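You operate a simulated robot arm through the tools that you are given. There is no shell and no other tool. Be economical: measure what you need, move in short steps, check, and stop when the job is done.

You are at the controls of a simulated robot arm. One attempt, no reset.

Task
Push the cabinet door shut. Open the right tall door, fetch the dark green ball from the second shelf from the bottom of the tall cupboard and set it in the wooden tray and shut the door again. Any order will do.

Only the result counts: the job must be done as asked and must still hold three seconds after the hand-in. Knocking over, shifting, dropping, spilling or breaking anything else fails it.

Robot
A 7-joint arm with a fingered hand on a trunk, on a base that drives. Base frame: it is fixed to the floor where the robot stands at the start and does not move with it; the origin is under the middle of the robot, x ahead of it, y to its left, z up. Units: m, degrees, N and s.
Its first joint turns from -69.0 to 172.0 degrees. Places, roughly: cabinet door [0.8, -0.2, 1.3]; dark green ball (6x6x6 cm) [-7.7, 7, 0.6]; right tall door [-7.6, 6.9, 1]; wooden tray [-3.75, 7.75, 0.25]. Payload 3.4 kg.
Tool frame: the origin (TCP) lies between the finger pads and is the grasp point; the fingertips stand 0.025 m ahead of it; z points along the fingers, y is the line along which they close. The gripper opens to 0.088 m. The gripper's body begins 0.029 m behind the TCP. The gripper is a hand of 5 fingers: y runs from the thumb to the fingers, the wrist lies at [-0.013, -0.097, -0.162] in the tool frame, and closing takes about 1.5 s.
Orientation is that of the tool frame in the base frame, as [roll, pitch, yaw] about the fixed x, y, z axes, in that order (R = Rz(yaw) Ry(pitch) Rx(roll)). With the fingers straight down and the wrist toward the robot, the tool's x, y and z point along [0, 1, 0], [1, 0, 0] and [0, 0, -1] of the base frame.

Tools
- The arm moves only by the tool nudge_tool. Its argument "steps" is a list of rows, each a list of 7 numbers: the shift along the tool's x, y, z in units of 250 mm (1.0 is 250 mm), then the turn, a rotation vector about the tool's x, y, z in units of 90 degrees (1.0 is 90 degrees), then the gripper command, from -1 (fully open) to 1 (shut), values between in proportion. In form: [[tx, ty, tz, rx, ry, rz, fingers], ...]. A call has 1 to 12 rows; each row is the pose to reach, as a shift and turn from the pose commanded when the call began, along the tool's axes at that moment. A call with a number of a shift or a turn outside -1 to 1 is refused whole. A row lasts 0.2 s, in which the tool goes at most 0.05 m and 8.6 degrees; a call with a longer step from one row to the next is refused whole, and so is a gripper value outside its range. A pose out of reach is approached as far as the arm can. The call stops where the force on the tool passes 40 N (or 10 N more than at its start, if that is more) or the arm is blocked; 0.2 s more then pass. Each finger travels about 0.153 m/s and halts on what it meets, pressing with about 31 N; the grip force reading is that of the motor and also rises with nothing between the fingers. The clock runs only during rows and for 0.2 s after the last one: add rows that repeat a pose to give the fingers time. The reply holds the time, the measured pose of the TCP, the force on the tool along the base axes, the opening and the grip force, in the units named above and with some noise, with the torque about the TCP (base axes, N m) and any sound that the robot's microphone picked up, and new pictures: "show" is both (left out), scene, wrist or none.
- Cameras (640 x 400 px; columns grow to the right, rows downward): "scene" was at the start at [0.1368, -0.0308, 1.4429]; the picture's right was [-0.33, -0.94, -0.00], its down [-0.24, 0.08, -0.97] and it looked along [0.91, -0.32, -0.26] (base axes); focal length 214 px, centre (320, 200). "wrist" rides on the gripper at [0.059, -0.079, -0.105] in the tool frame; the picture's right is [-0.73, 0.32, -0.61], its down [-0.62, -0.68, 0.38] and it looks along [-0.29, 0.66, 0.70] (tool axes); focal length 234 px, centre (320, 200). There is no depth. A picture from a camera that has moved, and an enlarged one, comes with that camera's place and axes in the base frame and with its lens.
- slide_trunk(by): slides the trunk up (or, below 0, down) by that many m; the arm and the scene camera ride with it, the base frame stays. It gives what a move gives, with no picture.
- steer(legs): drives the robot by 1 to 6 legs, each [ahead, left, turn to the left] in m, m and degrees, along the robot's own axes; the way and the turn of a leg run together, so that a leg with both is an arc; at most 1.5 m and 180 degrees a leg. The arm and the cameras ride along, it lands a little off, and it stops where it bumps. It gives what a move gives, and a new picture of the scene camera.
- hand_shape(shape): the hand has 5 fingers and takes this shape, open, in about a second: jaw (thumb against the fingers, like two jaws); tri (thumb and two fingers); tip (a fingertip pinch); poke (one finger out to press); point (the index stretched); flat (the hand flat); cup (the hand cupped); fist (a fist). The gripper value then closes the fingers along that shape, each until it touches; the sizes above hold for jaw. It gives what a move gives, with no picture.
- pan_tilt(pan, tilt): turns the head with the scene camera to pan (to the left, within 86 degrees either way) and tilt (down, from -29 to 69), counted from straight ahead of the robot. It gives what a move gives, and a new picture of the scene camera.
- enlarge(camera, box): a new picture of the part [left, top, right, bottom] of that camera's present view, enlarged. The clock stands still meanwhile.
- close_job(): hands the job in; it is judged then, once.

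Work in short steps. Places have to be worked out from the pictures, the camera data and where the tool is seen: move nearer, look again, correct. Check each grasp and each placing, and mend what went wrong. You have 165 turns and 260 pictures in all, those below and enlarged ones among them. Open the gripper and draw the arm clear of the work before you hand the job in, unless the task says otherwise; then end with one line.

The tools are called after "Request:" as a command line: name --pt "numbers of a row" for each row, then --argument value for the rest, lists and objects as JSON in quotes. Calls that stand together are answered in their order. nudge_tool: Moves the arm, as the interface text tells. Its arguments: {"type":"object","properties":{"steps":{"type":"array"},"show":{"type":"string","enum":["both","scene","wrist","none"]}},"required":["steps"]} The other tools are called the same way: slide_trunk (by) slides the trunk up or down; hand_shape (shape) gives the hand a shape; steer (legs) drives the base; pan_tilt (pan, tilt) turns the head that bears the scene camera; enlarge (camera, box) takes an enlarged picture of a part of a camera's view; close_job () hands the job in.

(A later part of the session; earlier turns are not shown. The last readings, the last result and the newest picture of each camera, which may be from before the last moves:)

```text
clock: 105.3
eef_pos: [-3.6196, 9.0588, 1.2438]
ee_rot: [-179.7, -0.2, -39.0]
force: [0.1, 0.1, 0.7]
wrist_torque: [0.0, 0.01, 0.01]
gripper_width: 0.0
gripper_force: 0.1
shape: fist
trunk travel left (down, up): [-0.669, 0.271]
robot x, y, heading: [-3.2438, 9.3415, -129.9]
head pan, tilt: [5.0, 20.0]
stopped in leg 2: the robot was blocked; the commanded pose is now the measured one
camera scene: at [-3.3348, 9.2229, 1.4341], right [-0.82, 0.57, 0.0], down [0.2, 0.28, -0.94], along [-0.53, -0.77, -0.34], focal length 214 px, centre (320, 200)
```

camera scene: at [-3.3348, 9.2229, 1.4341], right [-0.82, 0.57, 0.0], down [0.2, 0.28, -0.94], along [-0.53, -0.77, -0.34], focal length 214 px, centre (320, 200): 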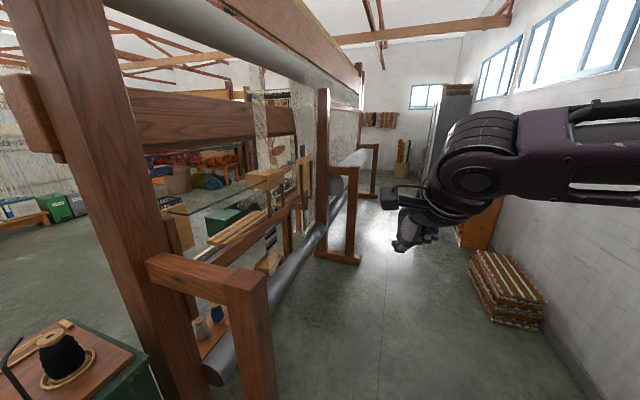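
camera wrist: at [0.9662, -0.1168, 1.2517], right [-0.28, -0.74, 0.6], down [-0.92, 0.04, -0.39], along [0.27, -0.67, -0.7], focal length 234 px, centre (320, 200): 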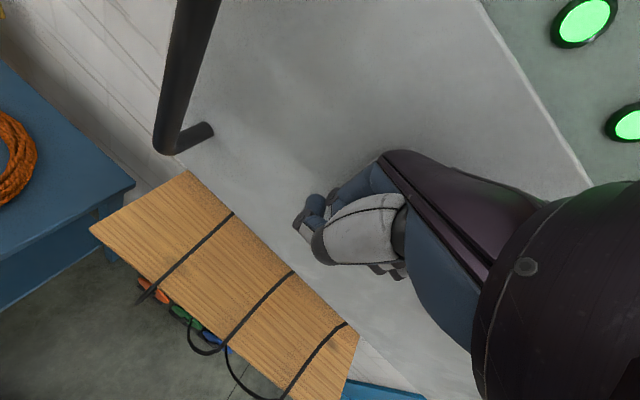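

Blocked again with a twist to the left. I look down at both sides to see what the base touches.

Request:
pan_tilt --pan 30 --tilt 69

Request:
pan_tilt --pan -50 --tilt 60

```text
clock: 106.4
eef_pos: [-3.6169, 9.059, 1.2442]
ee_rot: [-179.7, -0.1, -38.9]
force: [-0.5, 0.3, 0.1]
wrist_torque: [0.01, -0.02, 0.02]
gripper_width: 0.0
gripper_force: 0.0
shape: fist
trunk travel left (down, up): [-0.669, 0.271]
robot x, y, heading: [-3.2447, 9.3383, -129.6]
head pan, tilt: [30.0, 68.8]
camera scene: at [-3.2883, 9.2447, 1.3668], right [-0.99, 0.17, 0.0], down [0.16, 0.92, -0.36], along [-0.06, -0.36, -0.93], focal length 214 px, centre (320, 200)
```

scene: 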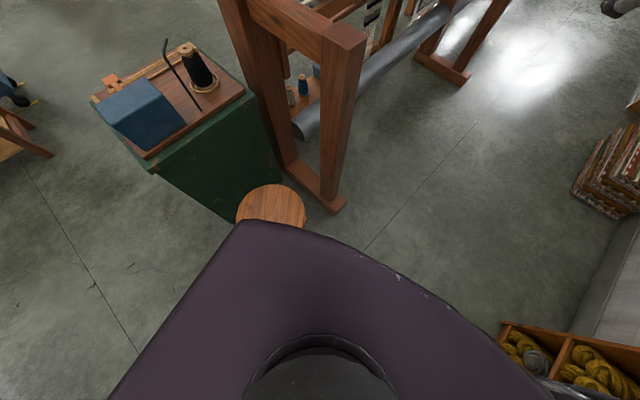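

```text
clock: 108.0
eef_pos: [-3.6174, 9.0595, 1.2427]
ee_rot: [-179.7, -0.2, -38.9]
force: [0.2, -0.8, -0.3]
wrist_torque: [-0.02, 0.01, -0.01]
gripper_width: 0.0
gripper_force: 0.1
shape: fist
trunk travel left (down, up): [-0.669, 0.271]
robot x, y, heading: [-3.2431, 9.3364, -129.6]
head pan, tilt: [-50.0, 60.0]
camera scene: at [-3.3456, 9.2994, 1.3762], right [-0.01, 1.0, 0.0], down [0.87, 0.01, -0.5], along [-0.5, 0.0, -0.87], focal length 214 px, centre (320, 200)
```

scene: 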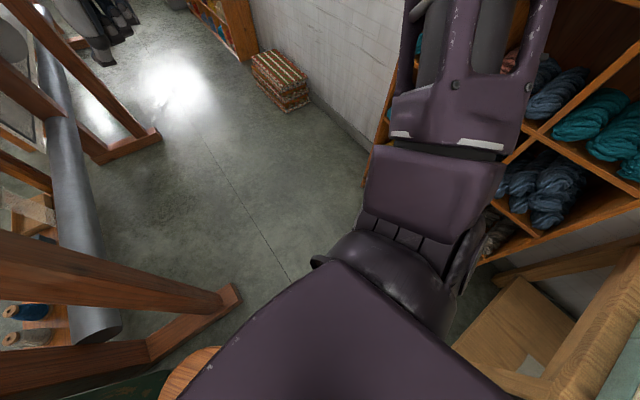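

A round stool by the cabinet touched the left of my base (it looks unmoved). I slide right away from it, realign with the lane, and continue.

Request:
steer --legs '[[0.08, -0.25, 0], [0, 0, -6], [0.4, 0, 0]]'

Request:
pan_tilt --pan 30 --tilt 50

```text
clock: 112.5
eef_pos: [-4.1874, 8.9094, 1.2446]
ee_rot: [-179.7, -0.1, -45.2]
force: [0.8, -0.8, 0.4]
wrist_torque: [0.03, 0.05, -0.04]
gripper_width: 0.0
gripper_force: 0.0
shape: fist
trunk travel left (down, up): [-0.669, 0.271]
robot x, y, heading: [-3.7862, 9.144, -135.9]
head pan, tilt: [-50.0, 60.0]
camera scene: at [-3.8903, 9.1195, 1.3762], right [0.1, 0.99, 0.0], down [0.86, -0.09, -0.5], along [-0.5, 0.05, -0.87], focal length 214 px, centre (320, 200)
```

scene: 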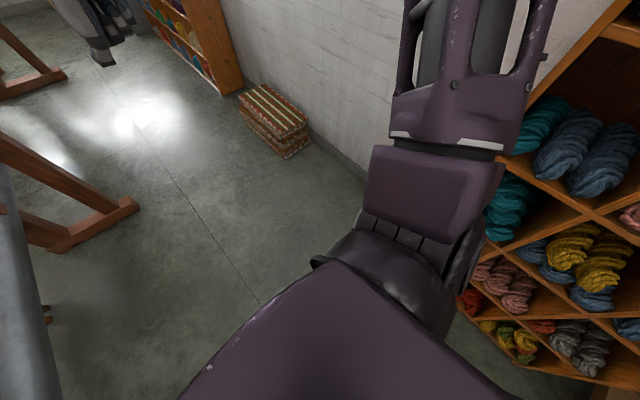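

```text
clock: 114.1
eef_pos: [-4.1866, 8.911, 1.2433]
ee_rot: [-179.8, -0.2, -45.3]
force: [-0.5, -0.4, 0.3]
wrist_torque: [-0.02, 0.02, 0.01]
gripper_width: 0.0
gripper_force: 0.1
shape: fist
trunk travel left (down, up): [-0.669, 0.271]
robot x, y, heading: [-3.7844, 9.1476, -136.1]
head pan, tilt: [30.0, 50.0]
camera scene: at [-3.8452, 9.0386, 1.3887], right [-0.96, 0.28, 0.0], down [0.21, 0.74, -0.64], along [-0.18, -0.62, -0.77], focal length 214 px, centre (320, 200)
```

scene: 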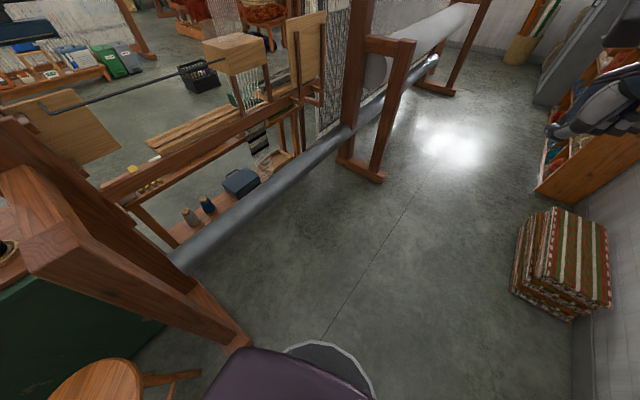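

Free of the stool. The lane ahead is clear between the loom foot (0.24 left) and the textile stack (0.8 right); I drive on with a slight right drift.

Request:
steer --legs '[[1.0, -0.2, 0], [0.8, 0, 0]]'

Request:
pan_tilt --pan 0 --tilt 20

```text
clock: 123.2
eef_pos: [-5.6021, 7.7897, 1.2432]
ee_rot: [-179.7, -0.2, -45.3]
force: [0.7, 0.5, -0.2]
wrist_torque: [-0.05, -0.03, 0.01]
gripper_width: 0.0001
gripper_force: 0.1
shape: fist
trunk travel left (down, up): [-0.669, 0.271]
robot x, y, heading: [-5.2071, 8.0252, -136.1]
head pan, tilt: [30.0, 50.0]
camera scene: at [-5.2616, 7.9173, 1.3887], right [-0.96, 0.27, 0.0], down [0.21, 0.74, -0.64], along [-0.18, -0.62, -0.77], focal length 214 px, centre (320, 200)
```

scene: 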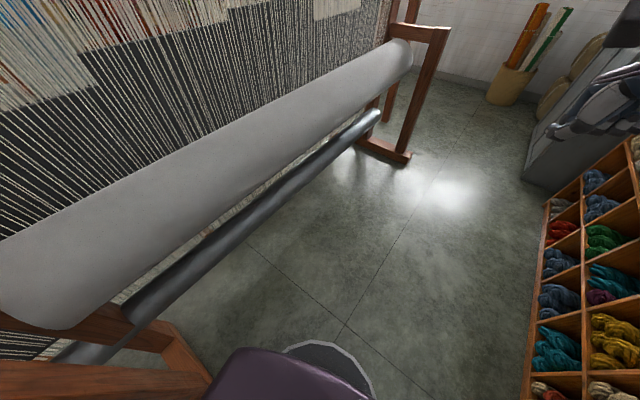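

```text
clock: 124.2
eef_pos: [-5.603, 7.7903, 1.2444]
ee_rot: [-179.9, -0.1, -45.3]
force: [-0.5, 0.4, -0.7]
wrist_torque: [0.01, -0.01, 0.01]
gripper_width: 0.0
gripper_force: 0.1
shape: fist
trunk travel left (down, up): [-0.669, 0.271]
robot x, y, heading: [-5.2044, 8.0235, -136.0]
head pan, tilt: [0.0, 20.0]
camera scene: at [-5.3072, 7.9266, 1.4343], right [-0.7, 0.72, 0.0], down [0.25, 0.24, -0.94], along [-0.67, -0.65, -0.34], focal length 214 px, centre (320, 200)
```

scene: 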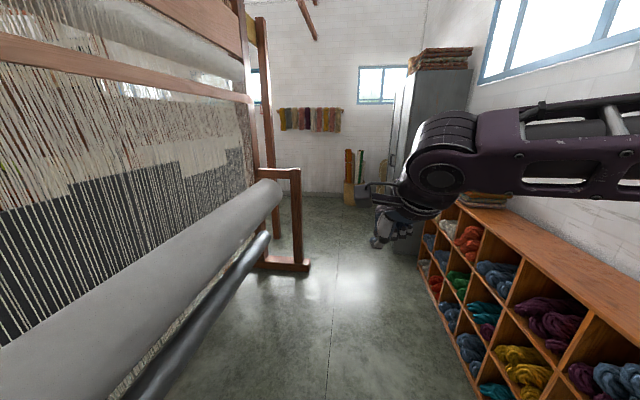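

The grey metal cupboard stands at the lane's right, its front about 0.9 m right, beginning 2.3 m ahead. I advance beside it, keeping clear of the loom foot.

Request:
steer --legs '[[1.2, -0.22, 1.5], [0.7, 0, 0]]'

Request:
pan_tilt --pan -50 --tilt 20

```text
clock: 133.8
eef_pos: [-7.1102, 6.6175, 1.2444]
ee_rot: [-179.8, -0.2, -44.8]
force: [0.1, -0.2, -0.1]
wrist_torque: [0.0, -0.01, -0.01]
gripper_width: 0.0
gripper_force: 0.0
shape: fist
trunk travel left (down, up): [-0.669, 0.271]
robot x, y, heading: [-6.712, 6.8614, -135.5]
head pan, tilt: [0.0, 20.0]
camera scene: at [-6.8154, 6.7578, 1.4343], right [-0.7, 0.71, 0.0], down [0.24, 0.24, -0.94], along [-0.67, -0.66, -0.34], focal length 214 px, centre (320, 200)
```

scene: 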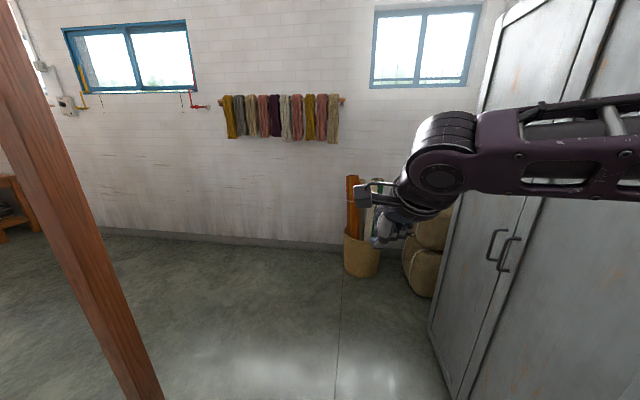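

```text
clock: 134.9
eef_pos: [-7.1101, 6.6193, 1.2441]
ee_rot: [-179.8, -0.3, -44.8]
force: [-0.7, -0.3, 0.6]
wrist_torque: [0.01, 0.0, -0.02]
gripper_width: 0.0001
gripper_force: 0.0
shape: fist
trunk travel left (down, up): [-0.669, 0.271]
robot x, y, heading: [-6.7145, 6.8564, -135.5]
head pan, tilt: [-50.0, 20.0]
camera scene: at [-6.8417, 6.8319, 1.4343], right [0.09, 1.0, 0.0], down [0.34, -0.03, -0.94], along [-0.94, 0.09, -0.34], focal length 214 px, centre (320, 200)
```

scene: 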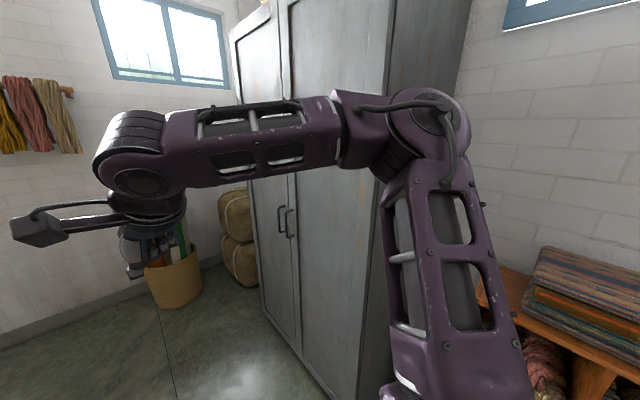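

Triangulation puts the right door's handle at about (-7.69, 6.78, 1.02), hinge edge on the side near me. I check the floor to my left before positioning.

Request:
pan_tilt --pan 50 --tilt 45

```text
clock: 136.7
eef_pos: [-7.1095, 6.6184, 1.2444]
ee_rot: [-179.9, -0.2, -44.8]
force: [-1.1, -0.6, 0.3]
wrist_torque: [-0.01, 0.0, 0.03]
gripper_width: 0.0
gripper_force: 0.1
shape: fist
trunk travel left (down, up): [-0.669, 0.271]
robot x, y, heading: [-6.7108, 6.8559, -135.4]
head pan, tilt: [50.0, 45.0]
camera scene: at [-6.7426, 6.7421, 1.3957], right [-1.0, -0.08, 0.0], down [-0.06, 0.7, -0.71], along [0.06, -0.71, -0.71], focal length 214 px, centre (320, 200)
```

scene: 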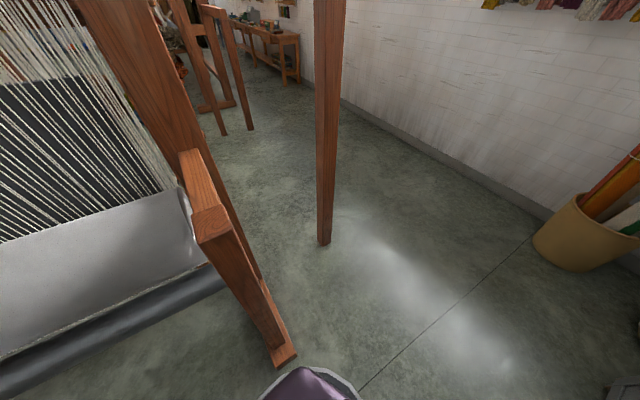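

The floor ahead is free. I move alongside the cupboard, turn right to face it, standing in front of the left door so the right door can swing past me.

Request:
steer --legs '[[0.95, -0.05, 0], [0, 0, -90]]'

Request:
hand_shape --shape "jaw"

Request:
pan_tilt --pan -20 --tilt 30

```text
clock: 145.6
eef_pos: [-7.6665, 6.6357, 1.2446]
ee_rot: [-179.7, -0.2, -137.4]
force: [0.1, -0.5, -0.4]
wrist_torque: [0.01, -0.02, 0.02]
gripper_width: 0.0001
gripper_force: 0.1
shape: fist
trunk travel left (down, up): [-0.669, 0.271]
robot x, y, heading: [-7.4479, 6.2269, 132.0]
head pan, tilt: [50.0, 45.0]
camera scene: at [-7.5628, 6.2621, 1.3957], right [-0.03, 1.0, 0.0], down [0.71, 0.02, -0.71], along [-0.71, -0.02, -0.71], focal length 214 px, centre (320, 200)
```

scene: 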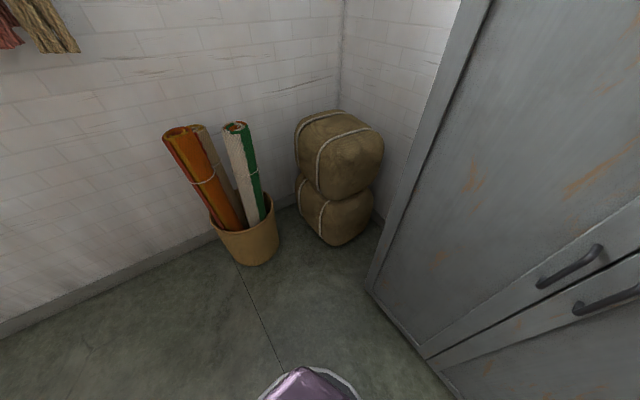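

```text
clock: 146.5
eef_pos: [-7.667, 6.6355, 1.2451]
ee_rot: [-179.8, -0.2, -137.4]
force: [-0.4, -0.3, 0.1]
wrist_torque: [-0.01, 0.01, -0.01]
gripper_width: 0.0877
gripper_force: 0.1
shape: jaw
trunk travel left (down, up): [-0.669, 0.271]
robot x, y, heading: [-7.4421, 6.2253, 131.8]
head pan, tilt: [50.0, 45.0]
```

```text
clock: 147.9
eef_pos: [-7.6674, 6.6346, 1.245]
ee_rot: [-179.7, -0.2, -137.4]
force: [-0.5, -0.1, 0.5]
wrist_torque: [0.0, 0.01, -0.01]
gripper_width: 0.0874
gripper_force: 0.0
shape: jaw
trunk travel left (down, up): [-0.669, 0.271]
robot x, y, heading: [-7.4485, 6.2284, 132.2]
head pan, tilt: [-20.0, 30.0]
camera scene: at [-7.5154, 6.3487, 1.4183], right [0.93, 0.37, 0.0], down [0.19, -0.46, -0.87], along [-0.32, 0.8, -0.5], focal length 214 px, centre (320, 200)
```

scene: 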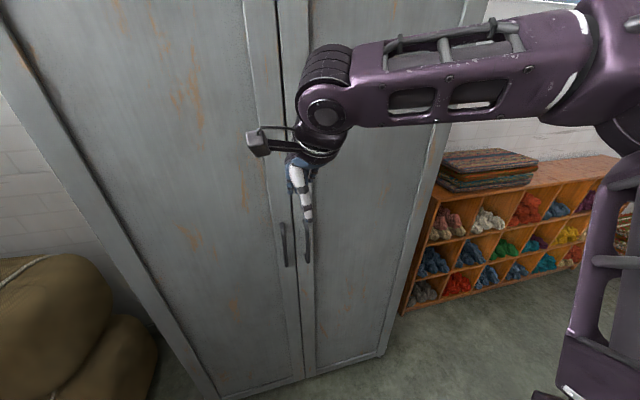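

The right door's handle sits at about (-7.70, 6.77), z 0.94–1.10. I zoom in to judge its standoff from the door.

Request:
enlarge --camera "scene" --box '[260, 190, 360, 290]'

Request:
pan_tilt --pan 35 --tilt 30

Request:
enlarge --camera "scene" --box '[440, 160, 640, 340]'

```text
4.00 times, centred on (310, 240) of scene
camera zoom: at [-7.5154, 6.3487, 1.4183], right [0.93, 0.37, 0.0], down [0.19, -0.46, -0.87], along [-0.32, 0.8, -0.5], focal length 858 px, centre (360, 40)
```

zoom: 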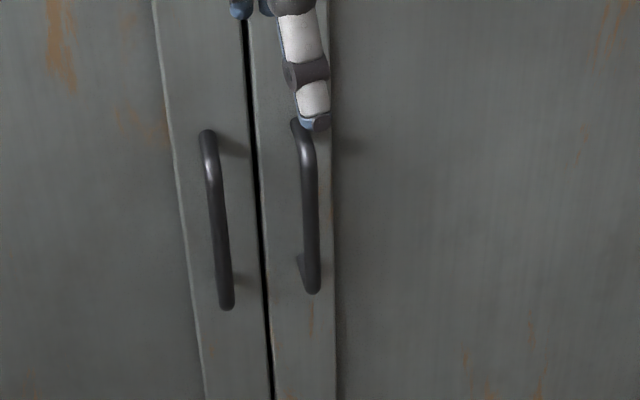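

```text
clock: 149.1
eef_pos: [-7.6685, 6.6367, 1.2448]
ee_rot: [-179.8, -0.2, -137.4]
force: [0.5, 1.0, -0.7]
wrist_torque: [0.0, -0.01, -0.03]
gripper_width: 0.0876
gripper_force: 0.1
shape: jaw
trunk travel left (down, up): [-0.669, 0.271]
robot x, y, heading: [-7.4492, 6.2252, 131.8]
head pan, tilt: [35.0, 30.0]
camera scene: at [-7.5696, 6.2855, 1.4183], right [0.23, 0.97, 0.0], down [0.49, -0.11, -0.87], along [-0.84, 0.2, -0.5], focal length 214 px, centre (320, 200)
```

scene: 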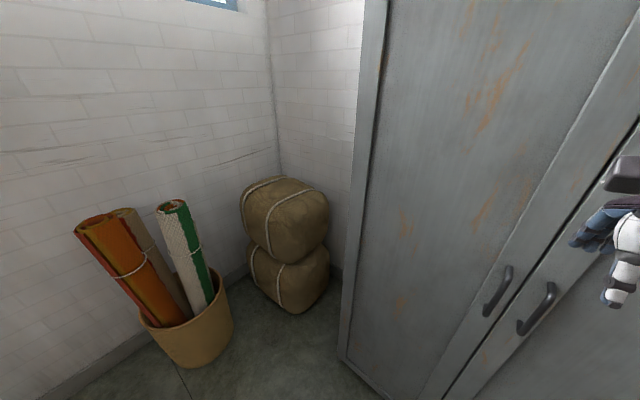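

```text
2.22 times, centred on (540, 250) of scene
camera zoom: at [-7.5696, 6.2855, 1.4183], right [0.23, 0.97, 0.0], down [0.49, -0.11, -0.87], along [-0.84, 0.2, -0.5], focal length 477 px, centre (-169, 89)
```

zoom: 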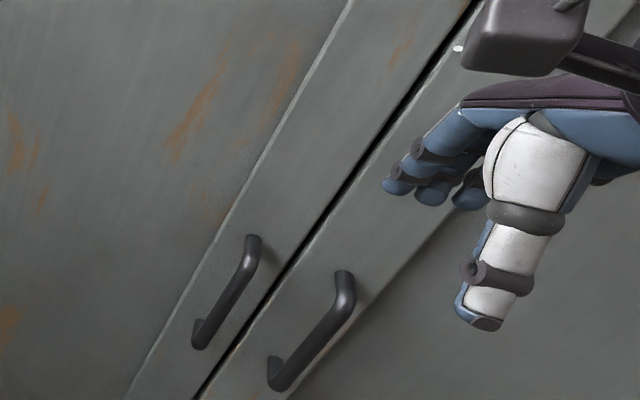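

The bar stands off about 3–4 cm, two bars 6 cm apart. I turn the hand so the fingers point left (thumb toward me), beside the handle at its height, still 15 cm short of it.

Request:
nudge_tool --pt "-0.06 -0.03 0.09 0 0.09 0 -1" --pt "-0.12 -0.06 0.18 0 0.18 0 -1" --pt "-0.18 -0.09 0.27 0 0.27 0 -1" --pt "-0.24 -0.1 0.36 0 0.36 0 -1" --pt "-0.3 -0.1 0.45 0 0.45 0 -1" --pt "-0.36 -0.1 0.54 0 0.54 0 -1" --pt "-0.42 -0.1 0.63 0 0.63 0 -1" --pt "-0.48 -0.1 0.72 0 0.72 0 -1" --pt "-0.54 -0.1 0.81 0 0.81 0 -1" --pt "-0.6 -0.1 0.9 0 0.9 0 -1" --pt "-0.66 -0.1 0.96 0 0.98 0 -1" --pt "-0.66 -0.1 0.98 0 1.0 0 -1"

```text
clock: 151.7
eef_pos: [-7.529, 6.73, 0.9982]
ee_rot: [-38.8, -89.7, 81.5]
force: [-0.2, 0.5, 0.0]
wrist_torque: [0.01, -0.02, 0.0]
gripper_width: 0.0879
gripper_force: 0.1
shape: jaw
trunk travel left (down, up): [-0.669, 0.271]
robot x, y, heading: [-7.4435, 6.2287, 131.7]
head pan, tilt: [35.0, 30.0]
camera scene: at [-7.5698, 6.2852, 1.4183], right [0.23, 0.97, 0.0], down [0.49, -0.11, -0.87], along [-0.84, 0.2, -0.5], focal length 214 px, centre (320, 200)
camera wrist: at [-7.3987, 6.742, 1.0568], right [0.23, 0.65, -0.73], down [0.18, -0.76, -0.62], along [-0.96, 0.01, -0.29], focal length 234 px, centre (320, 200)
```

scene: 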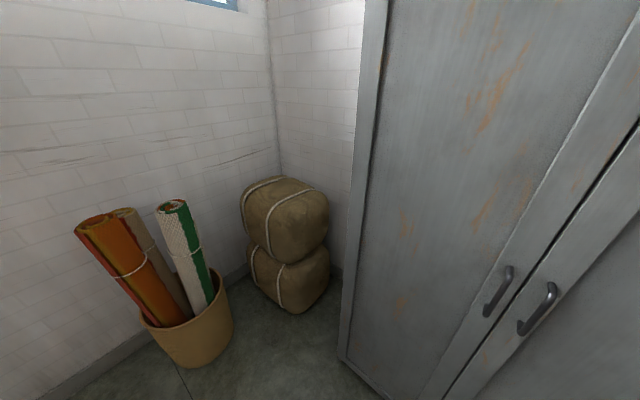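
wrist: 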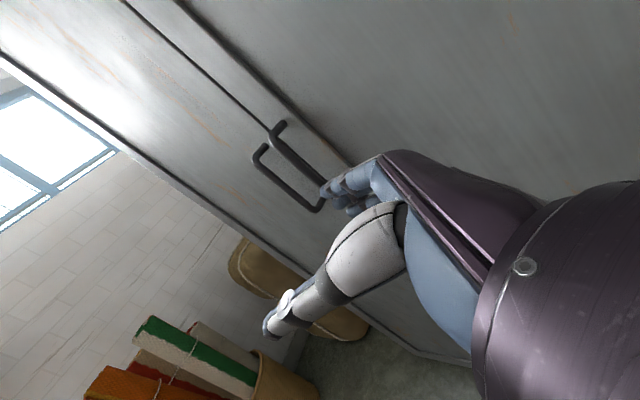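

The hand reached the pose nicely; I zoom on the handles in the wrist view.

Request:
enlarge --camera "wrist" --box '[220, 100, 420, 240]'

Request:
pan_tilt --pan -10 --tilt 35

```text
2.86 times, centred on (320, 170) of wrist
camera zoom: at [-7.3987, 6.742, 1.0568], right [0.23, 0.65, -0.73], down [0.18, -0.76, -0.62], along [-0.96, 0.01, -0.29], focal length 669 px, centre (320, 286)
```

zoom: 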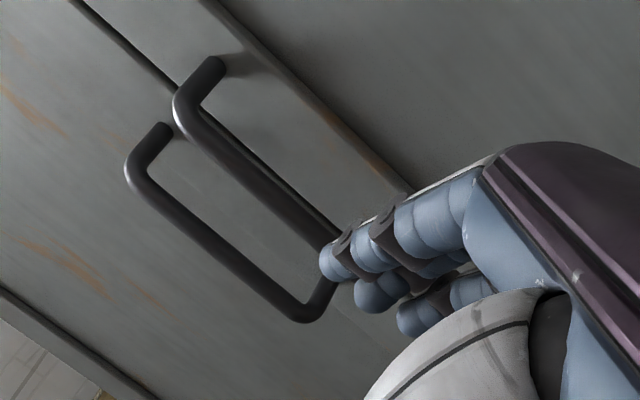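

```text
clock: 152.9
eef_pos: [-7.5291, 6.7281, 0.9979]
ee_rot: [-93.3, -89.6, 136.0]
force: [1.1, -0.3, 0.0]
wrist_torque: [0.03, 0.02, 0.02]
gripper_width: 0.0874
gripper_force: 0.0
shape: jaw
trunk travel left (down, up): [-0.669, 0.271]
robot x, y, heading: [-7.4446, 6.2271, 131.8]
head pan, tilt: [-10.0, 35.0]
camera scene: at [-7.5281, 6.3396, 1.4105], right [0.85, 0.53, 0.0], down [0.3, -0.49, -0.82], along [-0.43, 0.7, -0.57], focal length 214 px, centre (320, 200)
```

scene: 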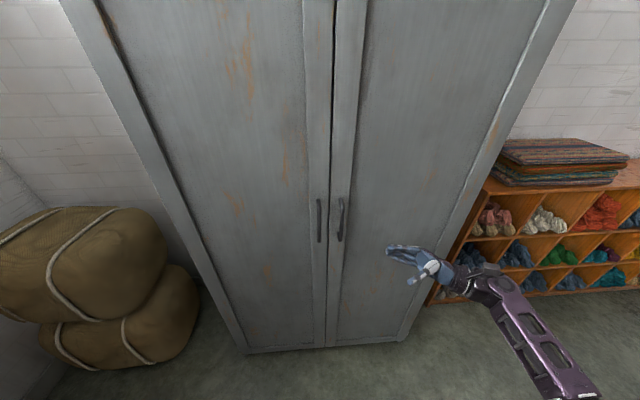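

I put the right bar at about 0.59 ahead, 0.15 right. I advance the open hand 0.11 m forward, still to the right of the bar, and look.

Request:
nudge_tool --pt "0 0.15 0 0 0 0 -1" --pt "0 0.3 0 0 0 0 -1" --pt "0 0.44 0 0 0 0 -1" --show "wrist"

Request:
enlarge --camera "wrist" --box '[220, 80, 420, 220]'

Request:
enlarge --camera "scene" --box '[280, 170, 440, 290]'

```text
clock: 153.7
eef_pos: [-7.6043, 6.8077, 0.9976]
ee_rot: [-66.0, -89.7, 108.7]
force: [-0.3, 0.3, 0.6]
wrist_torque: [-0.01, 0.0, 0.03]
gripper_width: 0.0878
gripper_force: 0.1
shape: jaw
trunk travel left (down, up): [-0.669, 0.271]
robot x, y, heading: [-7.4429, 6.2286, 131.7]
head pan, tilt: [-10.0, 35.0]
camera wrist: at [-7.4735, 6.8219, 1.0571], right [0.23, 0.64, -0.73], down [0.18, -0.76, -0.62], along [-0.96, 0.01, -0.29], focal length 234 px, centre (320, 200)
```

wrist: 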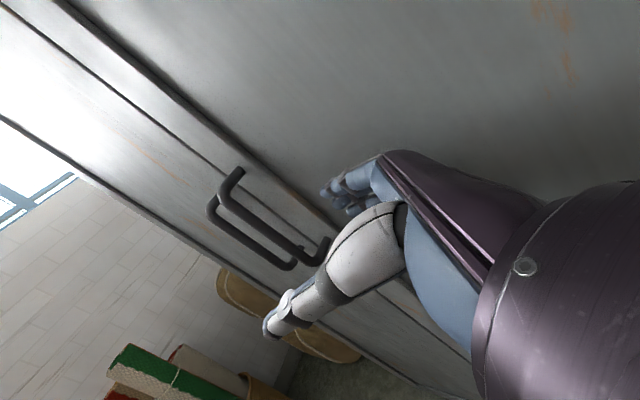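

```text
2.86 times, centred on (320, 150) of wrist
camera zoom: at [-7.4735, 6.8219, 1.0571], right [0.23, 0.64, -0.73], down [0.18, -0.76, -0.62], along [-0.96, 0.01, -0.29], focal length 669 px, centre (320, 343)
```

zoom: 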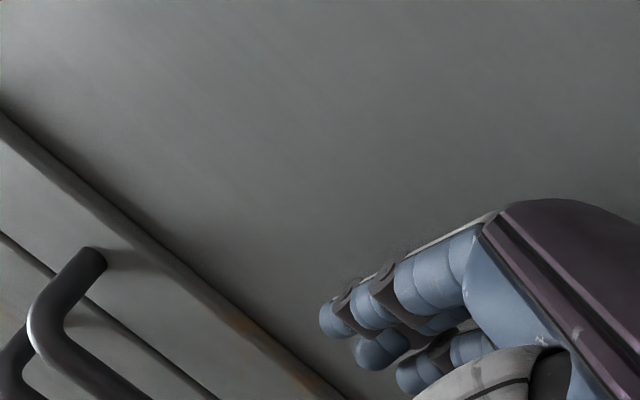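

```text
3.33 times, centred on (360, 230) of scene
camera zoom: at [-7.5296, 6.3405, 1.4103], right [0.85, 0.53, 0.0], down [0.3, -0.49, -0.82], along [-0.43, 0.69, -0.57], focal length 715 px, centre (187, 100)
```

zoom: 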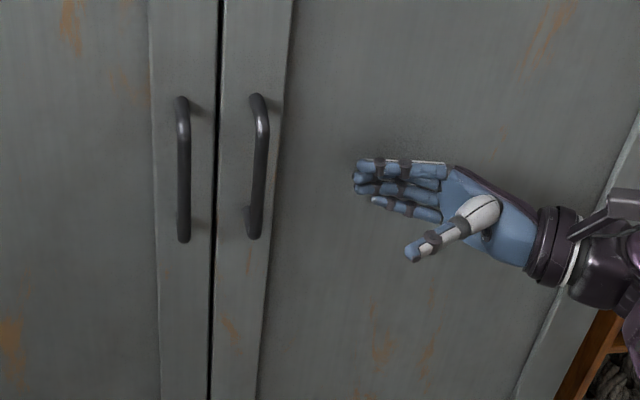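

Refined: bar 0.061 m forward and 0.124 m left of the TCP, standing 3.9 cm off the door. I go 3 cm forward so the fingers are in the gap's depth, then slide left behind the bar.

Request:
nudge_tool --pt "0 0.12 0 0 0 0 -1" --pt "0 0.12 0.12 0 0 0 -1" --pt "0 0.12 0.24 0 0 0 -1" --pt "0 0.12 0.36 0 0 0 -1" --pt "0 0.12 0.44 0 0 0 -1" --show "wrist"

Request:
enlarge --camera "scene" --box '[280, 170, 440, 290]'

```text
clock: 154.9
eef_pos: [-7.7044, 6.7567, 0.9987]
ee_rot: [-41.8, -89.7, 84.5]
force: [4.9, -4.1, -0.1]
wrist_torque: [-0.06, -0.05, -0.19]
gripper_width: 0.0877
gripper_force: 0.1
shape: jaw
trunk travel left (down, up): [-0.669, 0.271]
robot x, y, heading: [-7.4465, 6.2261, 131.9]
head pan, tilt: [-10.0, 35.0]
camera wrist: at [-7.574, 6.7701, 1.0588], right [0.23, 0.65, -0.73], down [0.18, -0.76, -0.62], along [-0.96, 0.01, -0.29], focal length 234 px, centre (320, 200)
```

wrist: 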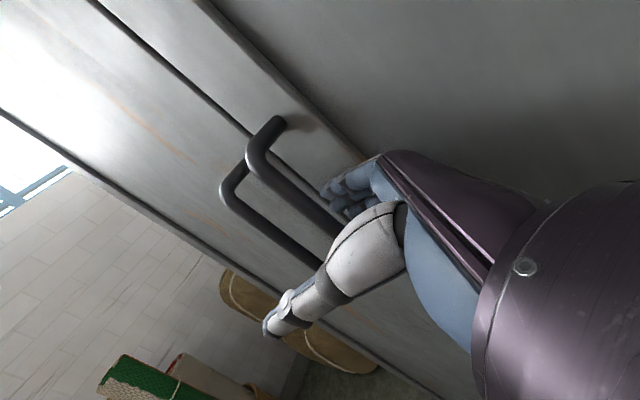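

```text
3.33 times, centred on (360, 230) of scene
camera zoom: at [-7.5266, 6.3382, 1.4107], right [0.85, 0.53, 0.0], down [0.3, -0.49, -0.82], along [-0.43, 0.7, -0.57], focal length 715 px, centre (187, 100)
```

zoom: 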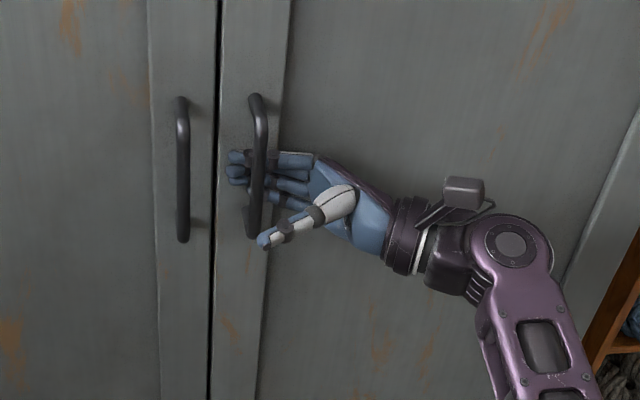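

The fingers are neatly behind the bar. I close the hand on it.

Request:
nudge_tool --pt "0 0 0 0 0 0 0" --pt "0 0 0 0 0 0 1" --pt "0 0 0 0 0 0 1" --pt "0 0 0 0 0 0 1" --pt "0 0 0 0 0 0 1" --pt "0 0 0 0 0 0 1" --show "wrist"

Request:
enlarge --camera "scene" --box '[280, 170, 440, 290]'

```text
clock: 156.3
eef_pos: [-7.7073, 6.757, 0.9983]
ee_rot: [-76.1, -89.7, 118.8]
force: [-7.4, -3.5, 0.4]
wrist_torque: [0.12, 0.13, -0.01]
gripper_width: 0.0002
gripper_force: 31.2
shape: jaw
trunk travel left (down, up): [-0.669, 0.271]
robot x, y, heading: [-7.448, 6.2258, 132.0]
head pan, tilt: [-10.0, 35.0]
camera wrist: at [-7.5764, 6.7702, 1.0582], right [0.23, 0.65, -0.73], down [0.18, -0.76, -0.62], along [-0.96, 0.01, -0.29], focal length 234 px, centre (320, 200)
```

wrist: 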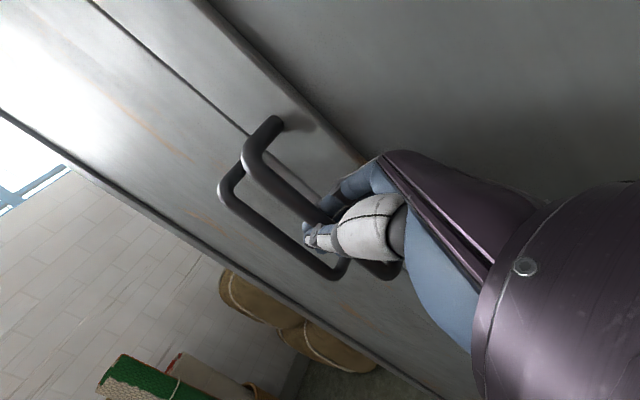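

```text
3.33 times, centred on (360, 230) of scene
camera zoom: at [-7.5301, 6.3383, 1.4105], right [0.85, 0.53, 0.0], down [0.3, -0.49, -0.82], along [-0.43, 0.7, -0.57], focal length 715 px, centre (187, 100)
```

zoom: 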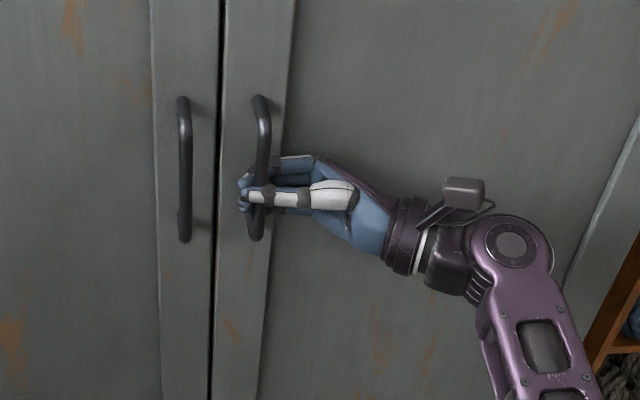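

Hooked on the bar. I pull straight back 6 cm to crack the door open.

Request:
nudge_tool --pt "0 -0.06 0 0 0 0 1" --pt "0 -0.12 0 0 0 0 1" --pt "0 -0.18 0 0.03 0 0 1" --pt "0 -0.24 -0.02 0.06 0 0 1" --pt "0 -0.28 -0.03 0.1 0 0 1" --show "scene"

```text
clock: 157.5
eef_pos: [-7.6511, 6.7076, 0.999]
ee_rot: [-65.4, -89.7, 117.0]
force: [0.7, -0.8, -3.8]
wrist_torque: [0.13, 0.09, -0.03]
gripper_width: 0.0001
gripper_force: 30.8
shape: jaw
trunk travel left (down, up): [-0.669, 0.271]
robot x, y, heading: [-7.4486, 6.2289, 131.8]
head pan, tilt: [-10.0, 35.0]
camera scene: at [-7.5283, 6.3396, 1.4104], right [0.85, 0.53, 0.0], down [0.3, -0.49, -0.82], along [-0.43, 0.7, -0.57], focal length 214 px, centre (320, 200)
```

scene: 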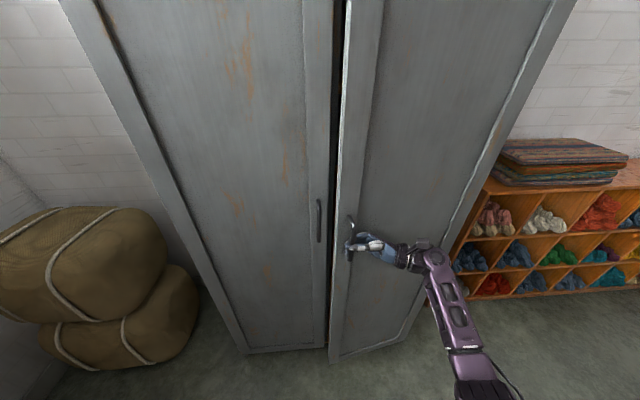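

The door follows. I continue along the hinge arc, turning the hand with it.

Request:
nudge_tool --pt "0 -0.173 -0.011 0.078 0 0 1" --pt "0 -0.343 -0.042 0.156 0 0 1" --pt "0 -0.507 -0.094 0.233 0 0 1" --pt "0 -0.665 -0.166 0.311 0 0 1" --show "scene"

```text
clock: 158.5
eef_pos: [-7.4934, 6.6376, 0.9995]
ee_rot: [-13.9, -89.6, 93.4]
force: [2.0, 7.1, -1.0]
wrist_torque: [0.04, 0.12, -0.11]
gripper_width: 0.0
gripper_force: 30.8
shape: jaw
trunk travel left (down, up): [-0.669, 0.271]
robot x, y, heading: [-7.4432, 6.2308, 131.8]
head pan, tilt: [-10.0, 35.0]
camera scene: at [-7.5268, 6.3405, 1.4104], right [0.85, 0.53, 0.0], down [0.3, -0.49, -0.82], along [-0.43, 0.69, -0.57], focal length 214 px, centre (320, 200)
```

scene: 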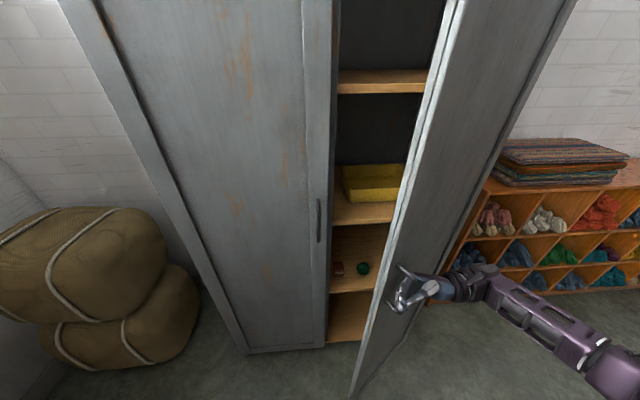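

The door is ~45° open and the green ball shows on its shelf. I keep opening along the arc.

Request:
nudge_tool --pt "0 -0.173 -0.011 0.078 0 0 1" --pt "0 -0.343 -0.042 0.156 0 0 1" --pt "0 -0.507 -0.094 0.233 0 0 1" --pt "0 -0.665 -0.166 0.311 0 0 1" --pt "0 -0.812 -0.256 0.389 0 0 1" --show "scene"

```text
clock: 159.1
eef_pos: [-7.457, 6.5826, 1.0082]
ee_rot: [-166.1, -88.7, -107.2]
force: [2.1, 24.4, -7.8]
wrist_torque: [0.0, 0.08, -0.09]
gripper_width: 0.0
gripper_force: 30.9
shape: jaw
out of reach, approached as far as the arm can: row 1, 2
trunk travel left (down, up): [-0.669, 0.271]
robot x, y, heading: [-7.4483, 6.2242, 132.0]
head pan, tilt: [-10.0, 35.0]
stopped in row 2: the force on the tool passed its limit at 136 N (the readings are from after the stop); the commanded pose is now the measured one
camera scene: at [-7.5266, 6.3434, 1.4102], right [0.85, 0.53, 0.0], down [0.3, -0.49, -0.82], along [-0.43, 0.69, -0.57], focal length 214 px, centre (320, 200)
```

scene: 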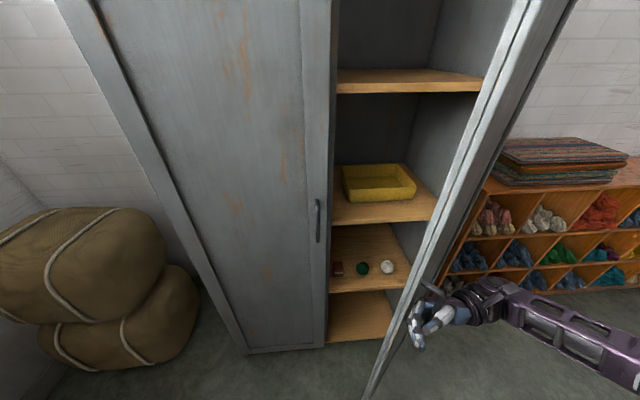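

The arm is at its limit with the door about 60° open. I open the fingers and withdraw the hand along the door off the bar.

Request:
nudge_tool --pt "0 0 0 0 0 0 -1" --pt "0 0 0 0 0 0 -1" --pt "0 0 0 0 0 0 -1" --pt "0 0 0 0 0 0 -1" --pt "0 0 -0.1 0 0 0 -1" --pt "0 0 -0.2 0 0 0 -1" --pt "0 0 -0.32 0 0 0 -1" --pt "0 0 -0.44 0 0 0 -1"

```text
clock: 160.8
eef_pos: [-7.4777, 6.603, 1.0205]
ee_rot: [-163.7, -88.8, -109.1]
force: [-0.6, 0.1, -0.3]
wrist_torque: [0.02, 0.0, 0.01]
gripper_width: 0.0876
gripper_force: 0.0
shape: jaw
out of reach, approached as far as the arm can: row 5, 6, 7, 8
trunk travel left (down, up): [-0.669, 0.271]
robot x, y, heading: [-7.4453, 6.2313, 131.9]
head pan, tilt: [-10.0, 35.0]
camera scene: at [-7.5297, 6.3406, 1.4103], right [0.85, 0.53, 0.0], down [0.3, -0.49, -0.82], along [-0.43, 0.7, -0.57], focal length 214 px, centre (320, 200)
camera wrist: at [-7.3946, 6.7019, 1.0814], right [-0.29, 0.64, -0.72], down [0.67, -0.4, -0.63], along [-0.69, -0.66, -0.31], focal length 234 px, centre (320, 200)
```

scene: 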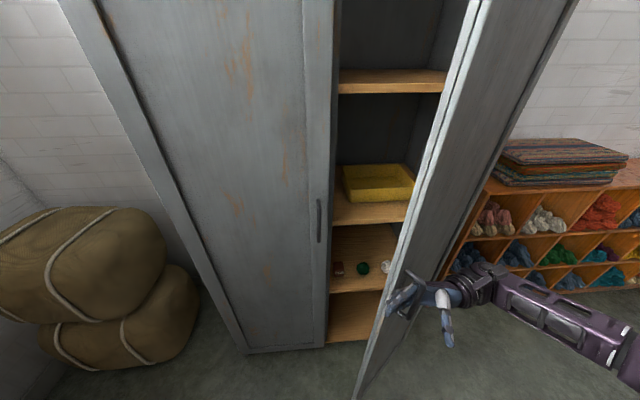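
wrist: 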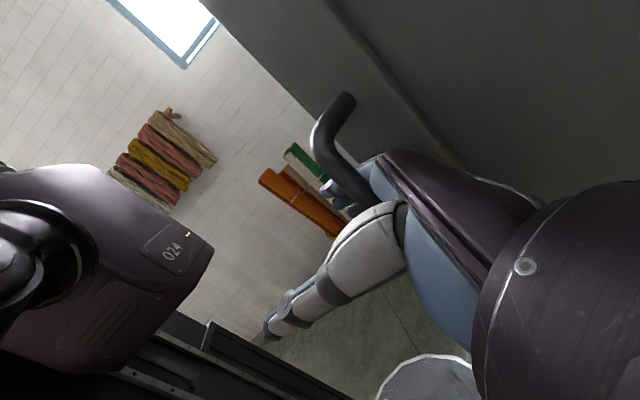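

The arm can't retreat along the door, so I let the base carry the hand off the bar: a small move ahead-right, parallel to the door.

Request:
steer --legs '[[0.09, -0.07, 0]]'

Request:
enlarge --camera "wrist" --box '[160, 40, 480, 280]'

```text
clock: 162.1
eef_pos: [-7.4871, 6.7155, 1.0207]
ee_rot: [-170.7, -88.9, -102.1]
force: [0.0, 0.0, -0.5]
wrist_torque: [0.01, 0.03, 0.02]
gripper_width: 0.088
gripper_force: 0.0
shape: jaw
trunk travel left (down, up): [-0.669, 0.271]
robot x, y, heading: [-7.4545, 6.3432, 132.1]
head pan, tilt: [-10.0, 35.0]
camera scene: at [-7.5382, 6.4531, 1.4104], right [0.85, 0.53, 0.0], down [0.3, -0.49, -0.82], along [-0.43, 0.7, -0.57], focal length 214 px, centre (320, 200)
```

scene: 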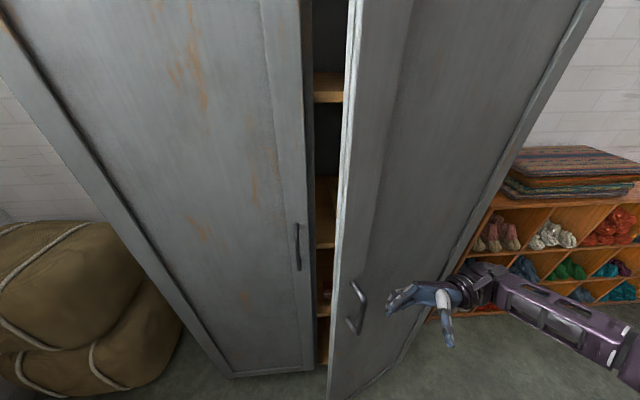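

```text
1.67 times, centred on (320, 160) of wrist
camera zoom: at [-7.4037, 6.8146, 1.0815], right [-0.29, 0.64, -0.72], down [0.67, -0.4, -0.63], along [-0.69, -0.66, -0.31], focal length 390 px, centre (320, 267)
```

zoom: 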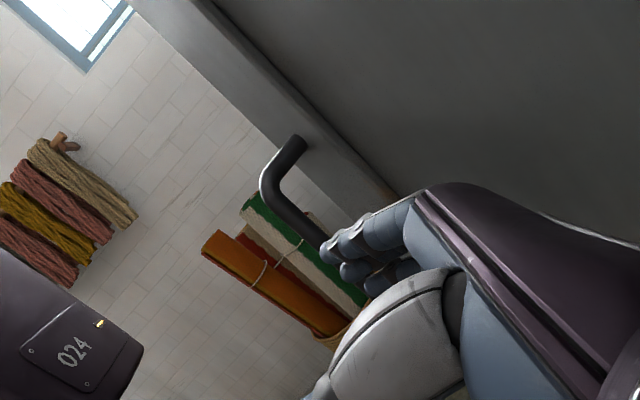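

The hand is free; the door swung back to about 27° open (edge near (-7.64, 6.68)). My plan: back the base off, return the hand to fingers-down, hook the door's inner edge with the fingers and swing it wide using the base.

Request:
steer --legs '[[-0.3, 0, 0]]'

Request:
nudge_tool --pt "0 0 0 -0.08 0 0 -1" --pt "0 0 0 -0.16 0 0 -1" --pt "0 0 0 -0.24 0 0 -1" --pt "0 0 0 -0.32 0 0 -1" --pt "0 0 0 -0.4 0 0 -1" --pt "0 0 0 -0.48 0 0 -1" --pt "0 0 0 -0.54 0 0 -1" --show "none"

```text
clock: 164.1
eef_pos: [-7.2809, 6.4859, 1.02]
ee_rot: [-168.5, -88.7, -104.3]
force: [0.6, 0.8, -0.1]
wrist_torque: [0.01, -0.02, -0.01]
gripper_width: 0.088
gripper_force: 0.1
shape: jaw
trunk travel left (down, up): [-0.669, 0.271]
robot x, y, heading: [-7.2511, 6.11, 131.8]
head pan, tilt: [-10.0, 35.0]
camera scene: at [-7.3328, 6.2237, 1.4105], right [0.85, 0.53, 0.0], down [0.3, -0.49, -0.82], along [-0.43, 0.7, -0.57], focal length 214 px, centre (320, 200)
```

scene: 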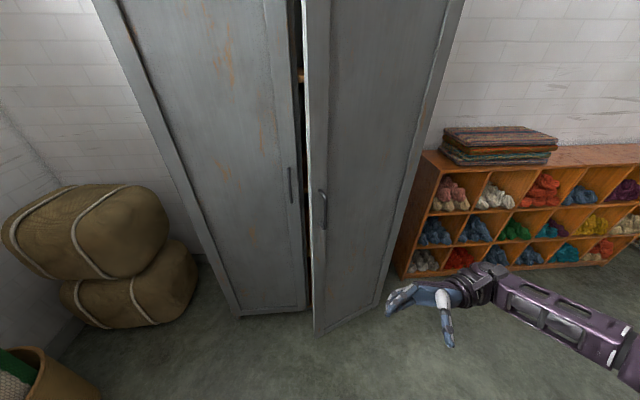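

```text
clock: 165.7
eef_pos: [-7.2831, 6.4848, 1.0202]
ee_rot: [143.2, -88.9, -104.6]
force: [-0.4, -0.3, -0.2]
wrist_torque: [0.02, -0.01, -0.03]
gripper_width: 0.0881
gripper_force: 0.0
shape: jaw
trunk travel left (down, up): [-0.669, 0.271]
robot x, y, heading: [-7.254, 6.1062, 131.8]
head pan, tilt: [-10.0, 35.0]
```

The edge is unmoved (27°). I turn the hand back to fingers-down and bring it left-forward of the door edge.

Request:
nudge_tool --pt "0.1 0.04 0.05 0 -0.09 0 -1" --pt "0.2 0.08 0.1 0 -0.18 0 -1" --pt "0.3 0.12 0.15 0 -0.27 0 -1" --pt "0.36 0.16 0.2 0 -0.36 0 -1" --pt "0.36 0.2 0.25 0 -0.45 0 -1" --pt "0.36 0.24 0.3 0 -0.54 0 -1" --pt "0.36 0.28 0.36 0 -0.63 0 -1" --pt "0.36 0.32 0.42 0 -0.72 0 -1" --pt "0.36 0.36 0.48 0 -0.81 0 -1" --pt "0.36 0.4 0.54 0 -0.9 0 -1" --pt "0.36 0.4 0.58 0 -0.98 0 -1"

```text
clock: 168.1
eef_pos: [-7.4587, 6.4715, 1.1079]
ee_rot: [179.3, -0.7, -141.4]
force: [0.2, -0.7, 0.2]
wrist_torque: [-0.02, 0.01, 0.02]
gripper_width: 0.0879
gripper_force: 0.1
shape: jaw
out of reach, approached as far as the arm can: row 4, 5, 6, 7, 8
trunk travel left (down, up): [-0.669, 0.271]
robot x, y, heading: [-7.2535, 6.1104, 131.7]
head pan, tilt: [-10.0, 35.0]
camera scene: at [-7.3342, 6.2237, 1.4104], right [0.85, 0.53, 0.0], down [0.3, -0.49, -0.82], along [-0.43, 0.7, -0.57], focal length 214 px, centre (320, 200)
camera wrist: at [-7.4532, 6.3734, 1.2132], right [0.38, 0.7, 0.6], down [0.91, -0.14, -0.4], along [-0.19, 0.7, -0.69], focal length 234 px, centre (320, 200)
```

scene: 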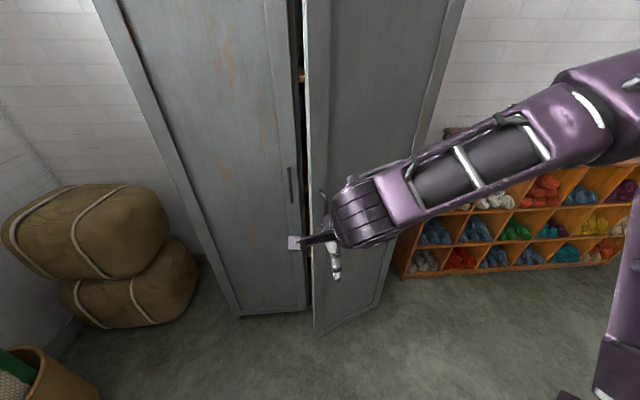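
wrist: 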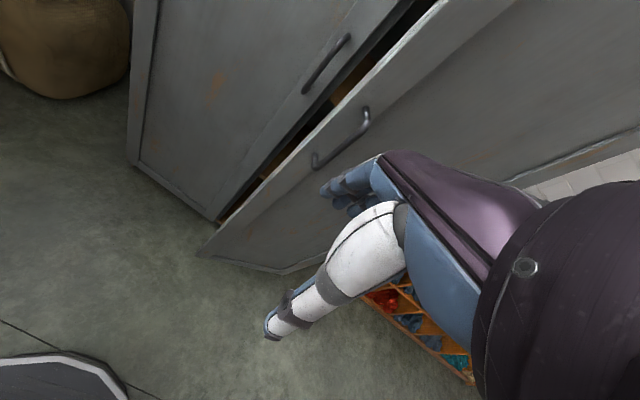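

The door edge lies 0.28 m straight ahead of the TCP. I drive left 8 cm, then ahead 27 cm so the fingers enter the gap beside the edge.

Request:
steer --legs '[[0, 0.08, 0], [0.27, 0, 0]]'

Request:
enlarge --camera "wrist" --box '[120, 0, 520, 280]'

```text
clock: 170.7
eef_pos: [-7.6964, 6.6227, 1.1086]
ee_rot: [179.2, -0.9, -141.6]
force: [0.1, 0.3, 0.8]
wrist_torque: [0.02, -0.03, -0.02]
gripper_width: 0.0879
gripper_force: 0.0
shape: jaw
trunk travel left (down, up): [-0.669, 0.271]
robot x, y, heading: [-7.4913, 6.2645, 131.6]
head pan, tilt: [-10.0, 35.0]
camera scene: at [-7.5733, 6.3744, 1.4105], right [0.85, 0.52, 0.0], down [0.3, -0.49, -0.82], along [-0.43, 0.7, -0.57], focal length 214 px, centre (320, 200)
```

scene: 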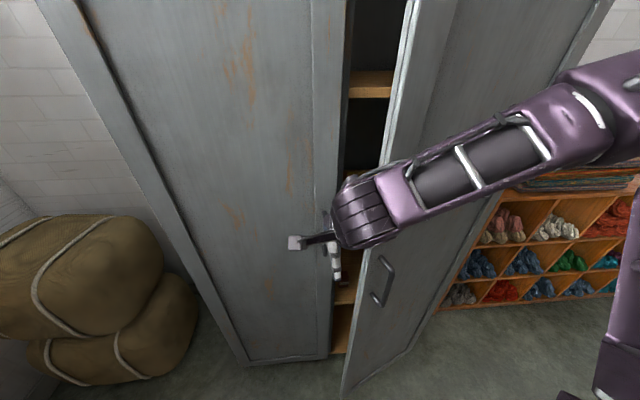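

```text
1.43 times, centred on (320, 140) of wrist
camera zoom: at [-7.6914, 6.5247, 1.2134], right [0.38, 0.7, 0.6], down [0.9, -0.15, -0.4], along [-0.19, 0.7, -0.69], focal length 334 px, centre (320, 286)
```

zoom: 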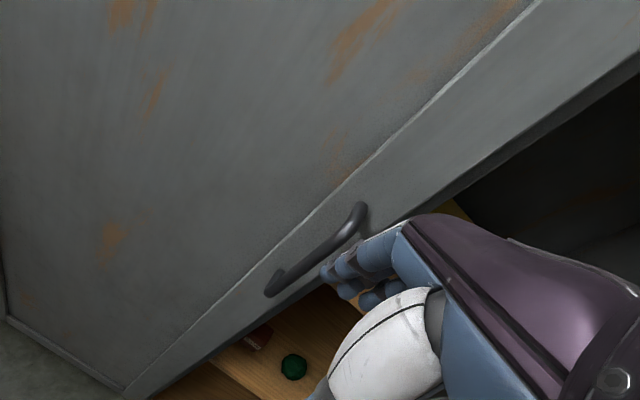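

The fingers are inside, the edge 8 cm to their right. I slide right to hook the edge, then start pulling back along the arc.

Request:
steer --legs '[[0.02, -0.085, 0], [-0.1, -0.04, 0]]'

```text
clock: 171.6
eef_pos: [-7.6816, 6.6417, 1.1117]
ee_rot: [179.3, -1.4, -139.8]
force: [-7.4, -13.8, -0.3]
wrist_torque: [0.83, -0.48, -0.24]
gripper_width: 0.0875
gripper_force: 0.0
shape: jaw
trunk travel left (down, up): [-0.669, 0.271]
robot x, y, heading: [-7.4702, 6.2913, 131.7]
head pan, tilt: [-10.0, 35.0]
stopped in leg 1: the force on the tool passed its limit at 78 N (the readings are from after the stop); the commanded pose is now the measured one
camera scene: at [-7.5552, 6.3994, 1.4107], right [0.85, 0.53, 0.0], down [0.3, -0.49, -0.82], along [-0.43, 0.7, -0.57], focal length 214 px, centre (320, 200)
```

scene: 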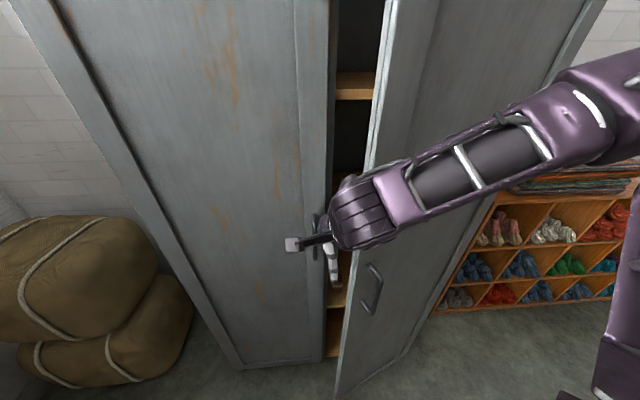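

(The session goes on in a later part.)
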